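You operate a simulated robot arm through the tools that you are given. There is no shell and no other tool. Be economical: measure what you need, move in short steps, check, and stop when the job is done.

You run a simulated robot arm. Do the job below in one go: nothing can be reset, and whatever is moved stays where it is left.

JOB
Slide the film spool along the wide grey belt until it stands next to the white can.

It is judged by the outcome, as a careful person would: the job done as asked, and still so three seconds after it is handed in. It fails if anything else is knocked over, pushed out of place, dropped, spilled or broken.

ROBOT AND FRAMES
A 7-joint arm with a two-finger parallel gripper, fixed in place. Base frame: the origin is at the foot of the arm, x ahead of it, y to its left, z up; the work surface is at about z = 0. Lengths are in mm, angles in degrees, forces in N, time in s.
With the tool pointing down near the work surface it reaches from about 240 to 620 mm from the base axis. Its first joint turns from -66.0 to 66.0 degrees. Payload 2.6 kg.
The tool frame sits at the grasp point between the pads (the TCP): z along the fingers, y along the line on which they close. The tips reach 30 mm beyond it. The gripper opens to 94 mm. The fingers are 28 mm wide and 10 mm thick; the gripper's body (50 by 96 mm) begins 55 mm behind the TCP.
Orientation is told as [roll, pitch, yaw] about the base's x, y, z axes, in that order, counted from this pose: with the fingers straight down and closing along the base's y, the tool's x points along the base's -x, its y along +y and its z along -z.

CONTROLS
- The arm moves only by the tool play_rows. Its argument "targets" is a list of rows, each a list of 7 numbers: the shift along the base's x, y, z in m, then the turn, a rotation vector about the base's x, y, z in degrees, then the finger opening in m, from 0 to 0.094. In form: [[dx, dy, dz, wx, wy, wz, claw], ...]. A call has 1 to 12 rows; each row is the pose to reach, as a shift and turn from the pose commanded when the call began. Each row takes 0.2 s and may step no farther than 50 mm and 8.6 degrees from the row before; otherwise, or with a gripper value out of range, the whole call is refused. A pose out of reach is approached as far as the arm can. The call stops where the force on the tool passes 40 N (or 10 N more than at its start, if that is more) or the arm is blocked; 0.2 s more then pass. The fingers move at their own pace (about 72 mm/s each) and stop on an object; they squeeze with about 28 N. The grip force told is the motor's: it shows also when the fingers shut on nothing. Time passes only in rows, and 0.2 s behind the last, so rows that repeat a pose let the fingers close. The reply holds the time, the measured pose of the TCP, the force on the tool along the base axes, the opening and the grip force, in the units named above and with some noise, and new pictures: "pictures" is both (left out), scene, wrist or none.
- Cameras (640 x 400 px; columns grow to the right, rows downward): "scene" is fixed at [46.5, 433.4, 577.5]; the picture's right is [-0.70, -0.71, 0.00], its down [-0.32, 0.31, -0.90] and it looks along [0.64, -0.63, -0.44] (base axes); focal length 322 px, centre (320, 200). "wrist" rides on the gripper at [-37, 0, -58] in the tool frame; the picture's right is [0.00, -1.00, 0.00], its down [0.97, 0.00, -0.24] and it looks along [0.24, 0.00, 0.97] (tool axes); focal length 218 px, centre (320, 200).
- point_at(camera, pixels): for up to 12 pixels [column, row] of the newest picture of that camera ("zoom" is the newest enlarged one), the place [x, y, z] in the base frame of the surface seen there, good to about 2 mm. No time passes.
- zoom(camera, box): a new picture of the part [left, top, right, bottom] of that camera's present view, enlarged. No time passes.
- hand_in(): hands the job in; it is judged then, once.

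Work in short steps. Measure before you move; look again where a grasp or a placing could have gone wrong, and mend it. You have 60 turns and 120 pictures in all, those below and enlarged ones among them. Open the gripper and draw the arm clear of the work before you hand the job in, unless the task says otherwise; then end with one line.

The tools are called after "Call:" as name(argument=value, ...) on one line, values as JSON. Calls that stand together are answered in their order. play_rows: Moves the arm, as the interface text tells. Its arguments: {"type":"object","properties":{"targets":{"type":"array"},"pictures":{"type":"string","enum":["both","scene","wrist","none"]}},"required":["targets"]} The other tools are called the same way: point_at (camera, pixels) gives the place of the surface under pixels of a picture; zoom (camera, box) takes an enlarged picture of a part of a camera's view; hand_in () hands the job in.

At the start:

```text
t: 0.0
tool_pos: [364.0, -219.3, 198.4]
ee_rot: [0.0, 0.0, -0.1]
ft_force: [-0.1, 0.8, -0.2]
finger_gap: 94.0
grasp_force: 0.1
```

scene: 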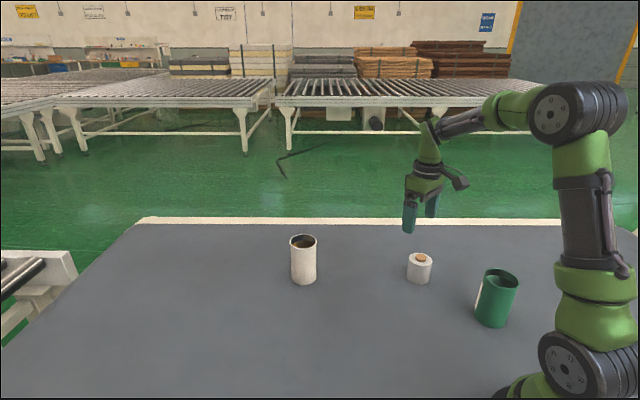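
wrist: 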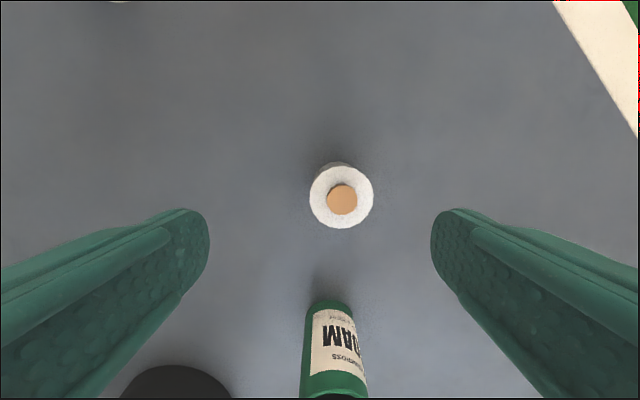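

The spool appears to be the short white cylinder at scene (419,268), with the white can at (303,259) and a green can at (495,298). I'll zoom in and measure them.

Call:
zoom(camera="scene", box=[260, 200, 540, 375])

Call:
point_at(camera="scene", pixels=[[421, 258], [419, 274], [419, 284], [407, 270], [431, 270], [303, 238], [303, 265], [303, 284], [291, 262], [315, 262], [495, 300], [360, 275]])

Call:
point_at(camera="wrist", pixels=[[342, 199], [312, 197], [372, 197], [342, 170], [342, 226], [327, 310], [120, 2]])

```text
2.29 times, centred on (400, 288) of scene
```

zoom: 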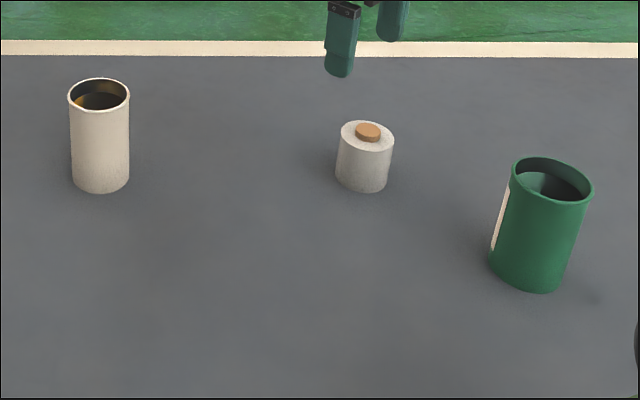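

```text
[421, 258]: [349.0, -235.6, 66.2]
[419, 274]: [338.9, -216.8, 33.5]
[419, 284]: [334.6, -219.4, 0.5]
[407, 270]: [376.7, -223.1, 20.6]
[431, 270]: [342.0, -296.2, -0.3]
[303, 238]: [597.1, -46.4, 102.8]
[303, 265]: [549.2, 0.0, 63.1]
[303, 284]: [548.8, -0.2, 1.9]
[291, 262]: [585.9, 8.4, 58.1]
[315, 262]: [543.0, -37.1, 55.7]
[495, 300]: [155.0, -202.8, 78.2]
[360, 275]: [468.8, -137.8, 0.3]
```

```text
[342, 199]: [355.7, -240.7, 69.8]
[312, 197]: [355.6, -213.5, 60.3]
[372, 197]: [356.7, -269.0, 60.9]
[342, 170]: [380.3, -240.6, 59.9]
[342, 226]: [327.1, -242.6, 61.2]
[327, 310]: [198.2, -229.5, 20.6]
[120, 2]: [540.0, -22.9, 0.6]
```

The spool is centred at about (355,-241), roughly 55 mm wide and 60–70 mm high. The white can is centred near (570,-21), with a radius of about 31 mm and a height of about 105 mm. I'll move above the spool and yaw 45° so the fingers straddle it across the direction of travel.

Call:
play_rows(targets=[[-0.002, -0.004, -0.01, 0, 0, 7.5, 0.094], [-0.004, -0.008, -0.02, 0, 0, 15, 0.094], [-0.006, -0.012, -0.03, 0, 0, 22.5, 0.094], [-0.008, -0.016, -0.04, 0, 0, 30, 0.094], [-0.009, -0.02, -0.05, 0, 0, 37.5, 0.094], [-0.0095, -0.0217, -0.06, 0, 0, 45, 0.094], [-0.0095, -0.0217, -0.06, 0, 0, 45, 0.094]])

```text
t: 1.6
tool_pos: [354.5, -242.0, 137.9]
ee_rot: [0.0, 0.0, 45.1]
ft_force: [0.2, 0.0, 0.1]
finger_gap: 94.0
grasp_force: 0.1
```

scene: 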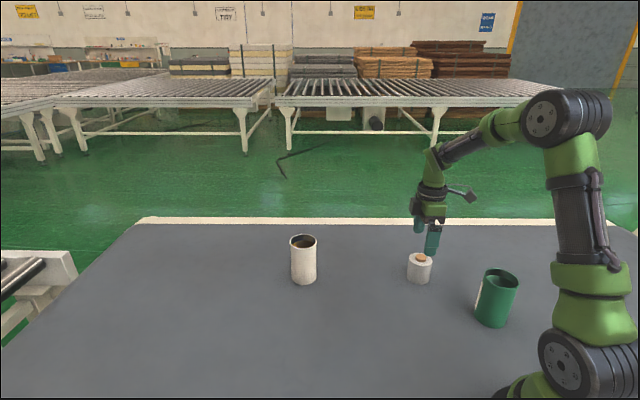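
wrist: 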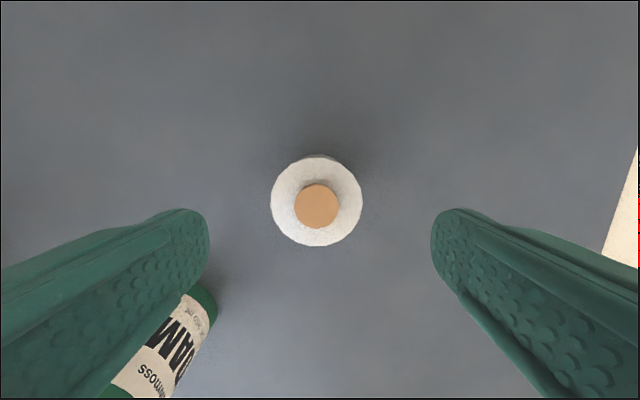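

The fingers straddle the spool at wrist (317,203), it's centred between them, and the bracket on the gripper faces away from the can. I'll descend to z≈50.

Call:
play_rows(targets=[[0, 0, -0.025, 0, 0, 0, 0.094], [0, 0, -0.05, 0, 0, 0, 0.094], [0, 0, -0.07, 0, 0, 0, 0.094], [0, 0, -0.088, 0, 0, 0, 0.094], [0, 0, -0.088, 0, 0, 0, 0.094]])

```text
t: 2.8
tool_pos: [355.4, -242.4, 50.4]
ee_rot: [0.0, 0.1, 45.1]
ft_force: [-0.6, 1.4, 0.3]
finger_gap: 94.0
grasp_force: 0.1
```

scene: 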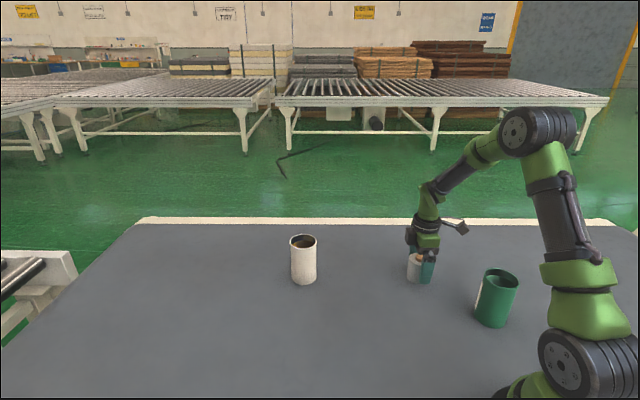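
wrist: 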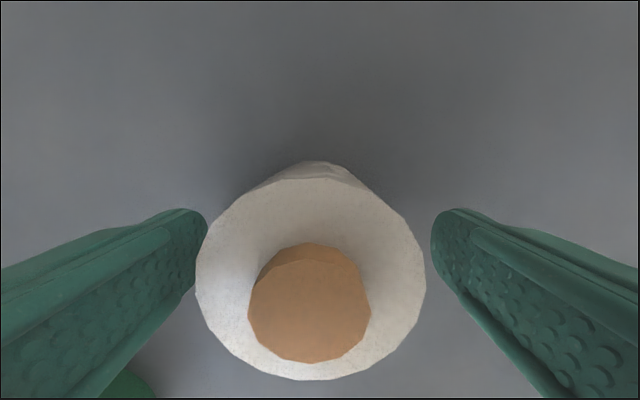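

The spool sits between the fingers, so I'll close on it.

Call:
play_rows(targets=[[0, 0, 0, 0, 0, 0, 0.065], [0, 0, 0, 0, 0, 0, 0.052], [0, 0, 0, 0, 0, 0, 0.05], [0, 0, 0, 0, 0, 0, 0.05]])

```text
t: 3.8
tool_pos: [355.2, -242.9, 51.6]
ee_rot: [-0.1, 0.0, 45.0]
ft_force: [0.1, -0.4, 1.3]
finger_gap: 59.9
grasp_force: 27.6
```

scene: 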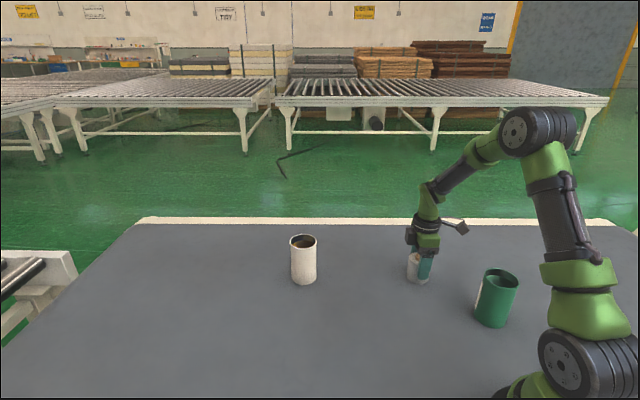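
wrist: 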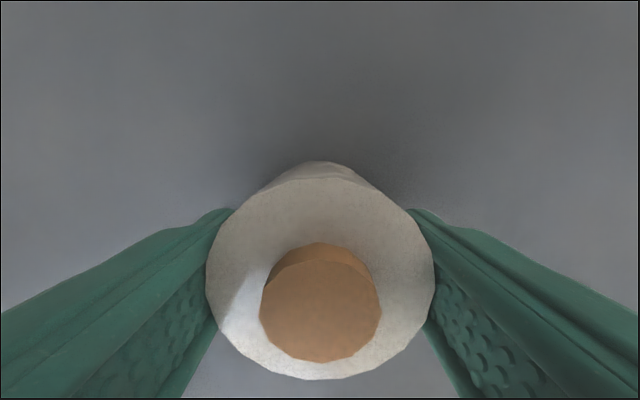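

The grip is firm at a 60 mm gap, so the spool's radius is about 30 mm. I'll slide it along the surface toward the can, about three-quarters of the way first.

Call:
play_rows(targets=[[0.006, 0.006, -0.001, 0, 0, 0, 0.05], [0.018, 0.019, -0.001, 0, 0, 0, 0.05], [0.032, 0.033, -0.001, 0, 0, 0, 0.05], [0.046, 0.048, -0.001, 0, 0, 0, 0.05], [0.06, 0.062, -0.001, 0, 0, 0, 0.05], [0.074, 0.077, -0.001, 0, 0, 0, 0.05], [0.088, 0.091, -0.001, 0, 0, 0, 0.05], [0.1, 0.104, -0.001, 0, 0, 0, 0.05], [0.112, 0.116, -0.001, 0, 0, 0, 0.05], [0.12, 0.124, -0.001, 0, 0, 0, 0.05], [0.124, 0.129, -0.001, 0, 0, 0, 0.05]])

```text
t: 6.2
tool_pos: [477.3, -113.0, 49.6]
ee_rot: [0.0, 0.0, 45.1]
ft_force: [-4.3, -2.4, 15.4]
finger_gap: 60.0
grasp_force: 27.6
```

scene: 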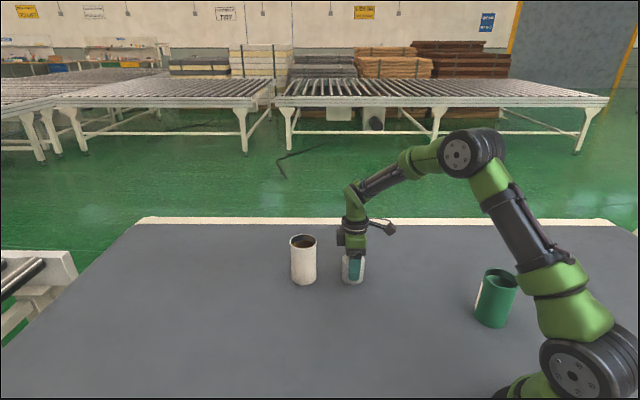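
wrist: 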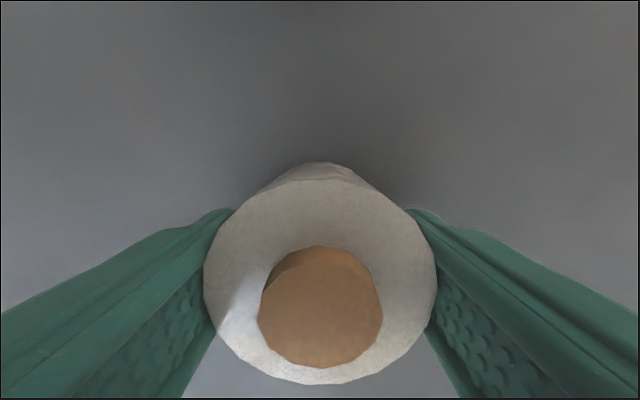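

The spool slid without lifting and the surface is pressing back with about 15 N. I'll zoom in on the remaining gap between the can and the spool at scene (300–365, 285).

Call:
zoom(camera="scene", box=[270, 215, 400, 296])

Call:
point_at(camera="scene", pixels=[[314, 275], [315, 270], [303, 283], [292, 275], [345, 275], [343, 280], [350, 285], [303, 248], [316, 239], [291, 239]])

```text
4.92 times, centred on (335, 256) of scene
```

zoom: 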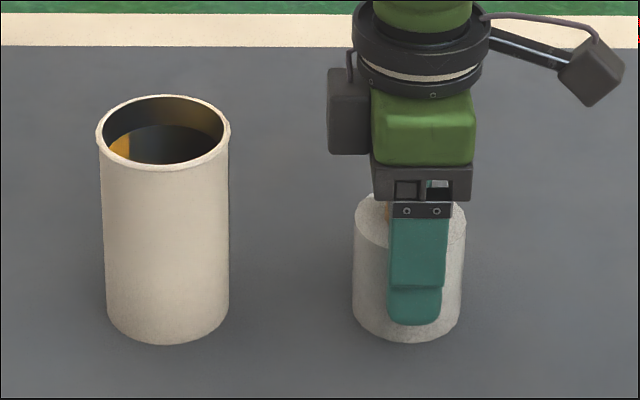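

```text
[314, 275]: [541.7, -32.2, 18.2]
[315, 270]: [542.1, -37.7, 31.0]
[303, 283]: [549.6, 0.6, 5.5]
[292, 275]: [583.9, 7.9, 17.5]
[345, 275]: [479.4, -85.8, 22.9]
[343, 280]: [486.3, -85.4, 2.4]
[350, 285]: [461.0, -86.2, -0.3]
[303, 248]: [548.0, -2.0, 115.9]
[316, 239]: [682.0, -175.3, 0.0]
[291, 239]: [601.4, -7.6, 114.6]
```

The gap is about 70 mm. The gripper's camera box sticks out about 13 mm ahead of the spool, below the 116 mm can rim, so I'll slide only another 46 mm and check.

Call:
play_rows(targets=[[0.005, 0.005, 0, 0, 0, 0, 0.05], [0.013, 0.013, 0, 0, 0, 0, 0.05], [0.021, 0.021, 0, 0, 0, 0, 0.05], [0.028, 0.028, 0, 0, 0, 0, 0.05], [0.033, 0.032, 0, 0, 0, 0, 0.05], [0.033, 0.032, 0, 0, 0, 0, 0.05]], pictures="wrist")

Call:
zoom(camera="scene", box=[270, 215, 400, 296])

```text
t: 7.6
tool_pos: [511.6, -82.4, 50.9]
ee_rot: [0.0, 0.1, 45.0]
ft_force: [-5.2, -2.5, 15.7]
finger_gap: 60.0
grasp_force: 28.1
```

wrist: 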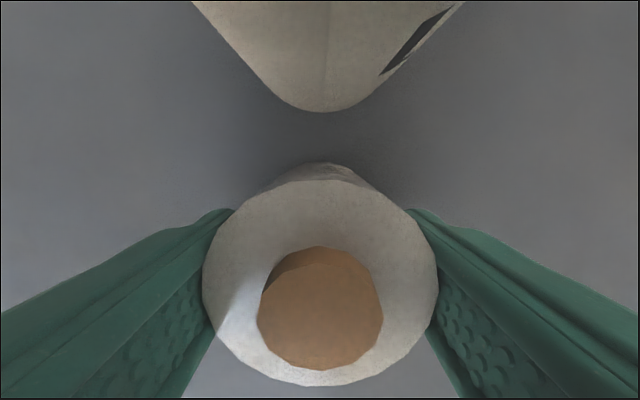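

```text
4.92 times, centred on (335, 256) of scene
```

zoom: 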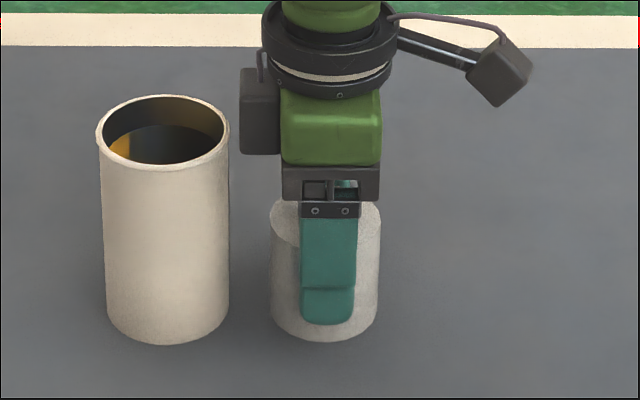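

The gap is about 22 mm, with only about 5 mm between the camera box and the can's rim. I'll release, rise clear and back off, then nudge the spool the last bit from behind with closed fingers.

Call:
play_rows(targets=[[0, 0, 0, 0, 0, 0, 0.075], [0, 0, 0, 0, 0, 0, 0.09], [0, 0, 0, 0, 0, 0, 0.09], [0, 0, 0.03, 0, 0, 0, 0.09], [0, 0, 0.07, 0, 0, 0, 0.09], [-0.02, -0.02, 0.1, 0, 0, 0, 0.08], [-0.05, -0.05, 0.1, 0, 0, 0, 0.05], [-0.055, -0.055, 0.1, 0, 0, 0, 0.0], [-0.055, -0.055, 0.1, 0, 0, 0, 0.0]])

Call:
point_at(camera="wrist", pixels=[[320, 100], [320, 140], [320, 60], [320, 180]])

Call:
zoom(camera="scene", box=[270, 215, 400, 296])

```text
t: 9.6
tool_pos: [455.5, -135.2, 151.5]
ee_rot: [0.0, 0.0, 45.0]
ft_force: [-0.1, 0.6, 0.1]
finger_gap: 0.1
grasp_force: 27.9
```

scene: 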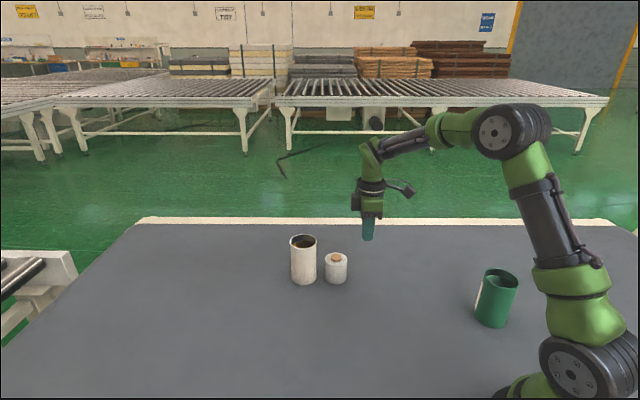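
wrist: 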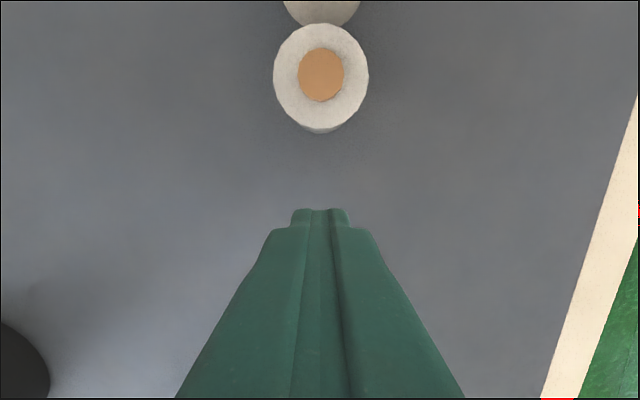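

```text
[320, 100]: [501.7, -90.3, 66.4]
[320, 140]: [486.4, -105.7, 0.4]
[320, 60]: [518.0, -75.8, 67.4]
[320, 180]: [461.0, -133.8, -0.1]
```

```text
4.92 times, centred on (335, 256) of scene
```

zoom: 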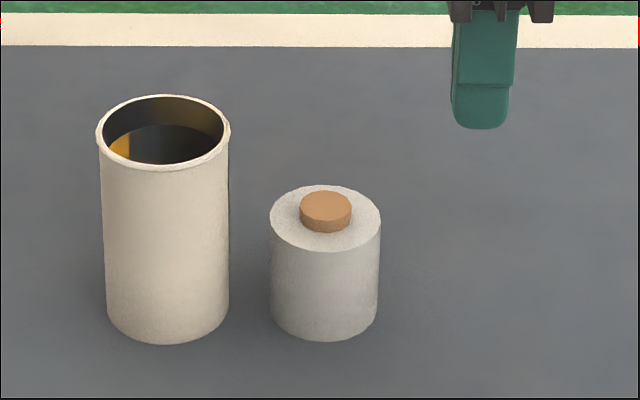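

The spool stands upright at about (512,-81). I'll lower the closed fingers behind it and creep forward to about the point of contact.

Call:
play_rows(targets=[[0, 0, -0.03, 0, 0, 0, 0], [0, 0, -0.065, 0, 0, 0, 0], [0, 0, -0.095, 0, 0, 0, 0], [0, 0, -0.113, 0, 0, 0, 0], [0, 0, -0.113, 0, 0, 0, 0], [0.008, 0.008, -0.113, 0, 0, 0, 0], [0.016, 0.016, -0.113, 0, 0, 0, 0], [0.021, 0.021, -0.113, 0, 0, 0, 0], [0.024, 0.024, -0.113, 0, 0, 0, 0], [0.024, 0.024, -0.113, 0, 0, 0, 0]], pictures="wrist")

Call:
zoom(camera="scene", box=[270, 215, 400, 296])

```text
t: 11.8
tool_pos: [480.8, -112.5, 36.9]
ee_rot: [0.1, 0.0, 45.0]
ft_force: [-1.3, -0.6, 0.0]
finger_gap: 0.0
grasp_force: 27.9
```

wrist: 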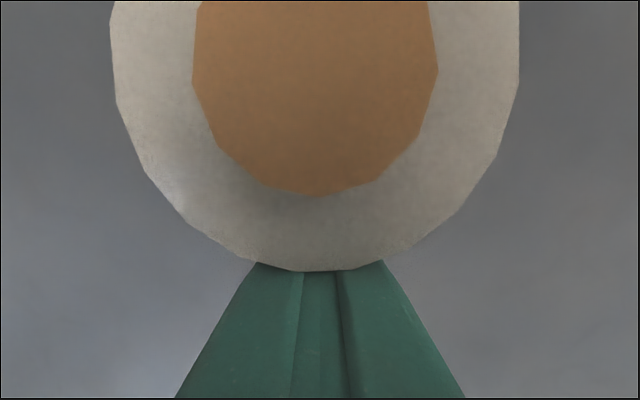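

```text
4.92 times, centred on (335, 256) of scene
```

zoom: 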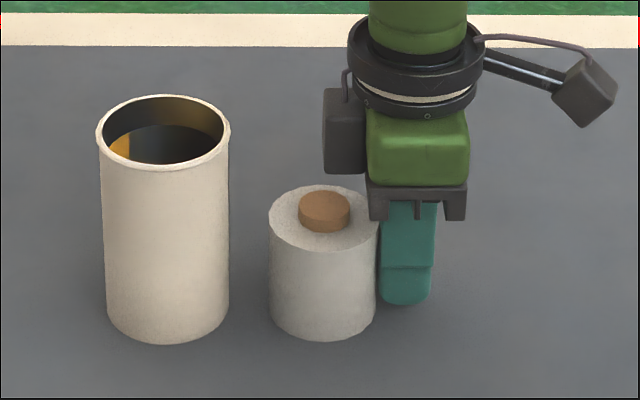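

The fingers are just touching the spool, which has moved 1 mm or less, and the gap is about 21 mm. I'll push about 11 mm in small steps, which should leave roughly 10 mm.

Call:
play_rows(targets=[[0.0015, 0.0015, 0, 0, 0, 0, 0], [0.003, 0.003, 0, 0, 0, 0, 0], [0.0045, 0.0045, 0, 0, 0, 0, 0], [0.006, 0.006, 0, 0, 0, 0, 0], [0.0075, 0.0075, 0, 0, 0, 0, 0], [0.008, 0.008, 0, 0, 0, 0, 0]], pictures="wrist")

Call:
zoom(camera="scene", box=[270, 215, 400, 296])

```text
t: 13.2
tool_pos: [488.8, -104.5, 37.7]
ee_rot: [-0.1, 0.0, 45.0]
ft_force: [-1.1, 0.1, 1.9]
finger_gap: 0.1
grasp_force: 28.0
```

wrist: 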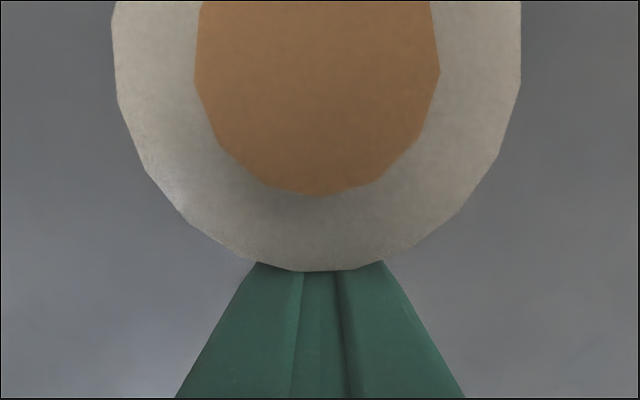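

```text
4.92 times, centred on (335, 256) of scene
```

zoom: 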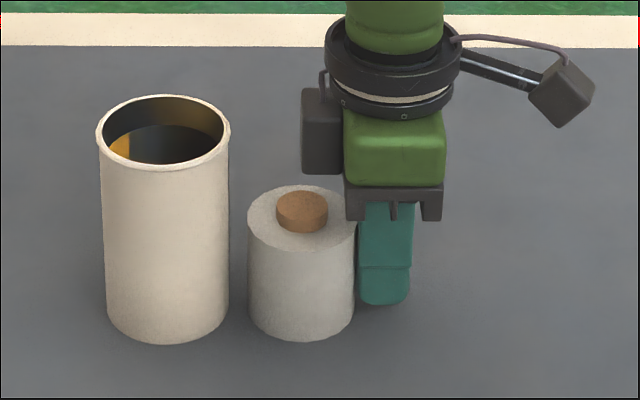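

The gap is now about 10 mm and the can hasn't moved. I'll back away, rise and open the gripper.

Call:
play_rows(targets=[[-0.01, -0.01, 0, 0, 0, 0, 0], [-0.03, -0.03, 0.005, 0, 0, 0, 0], [-0.05, -0.05, 0.035, 0, 0, 0, 0], [-0.07, -0.07, 0.07, 0, 0, 0, 0.02], [-0.085, -0.085, 0.11, 0, 0, 0, 0.05], [-0.095, -0.095, 0.15, 0, 0, 0, 0.08], [-0.095, -0.095, 0.16, 0, 0, 0, 0.094], [-0.095, -0.095, 0.16, 0, 0, 0, 0.094]])

Call:
zoom(camera="scene", box=[270, 215, 400, 296])

```text
t: 15.0
tool_pos: [393.5, -198.9, 197.7]
ee_rot: [0.0, -0.1, 45.1]
ft_force: [-0.8, 1.1, -0.9]
finger_gap: 93.9
grasp_force: 0.1
```

scene: 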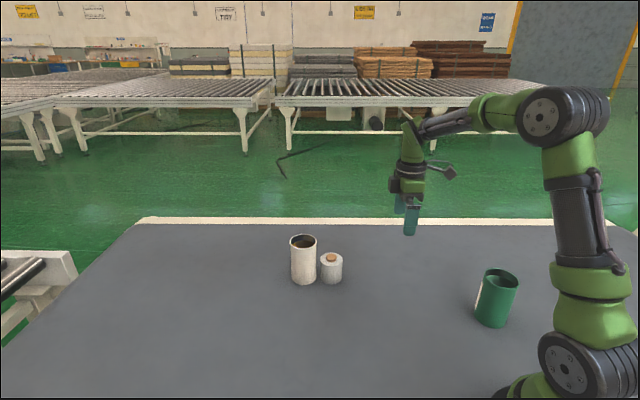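
wrist: 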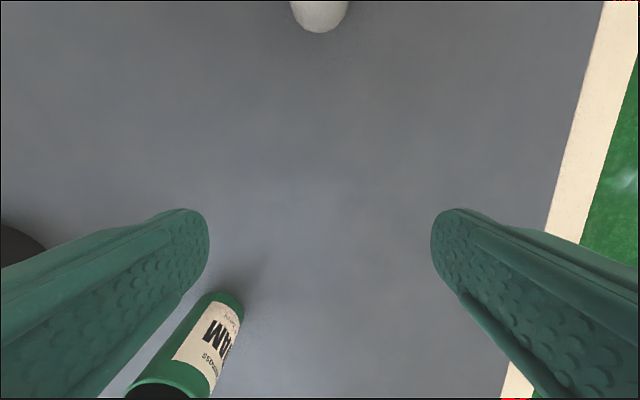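

```text
4.92 times, centred on (335, 256) of scene
```

zoom: 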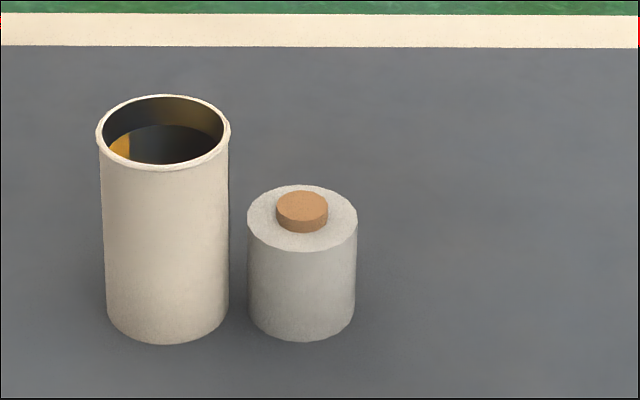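

The spool stands upright right beside the white can. Both cans are where they started, the gripper is open and the arm is clear, so I'm handing in.

Call:
hand_in()

```text
The job is handed in.
```

I slid the film spool along the grey belt; it now stands upright about 10 mm from the white can, and neither can was moved.
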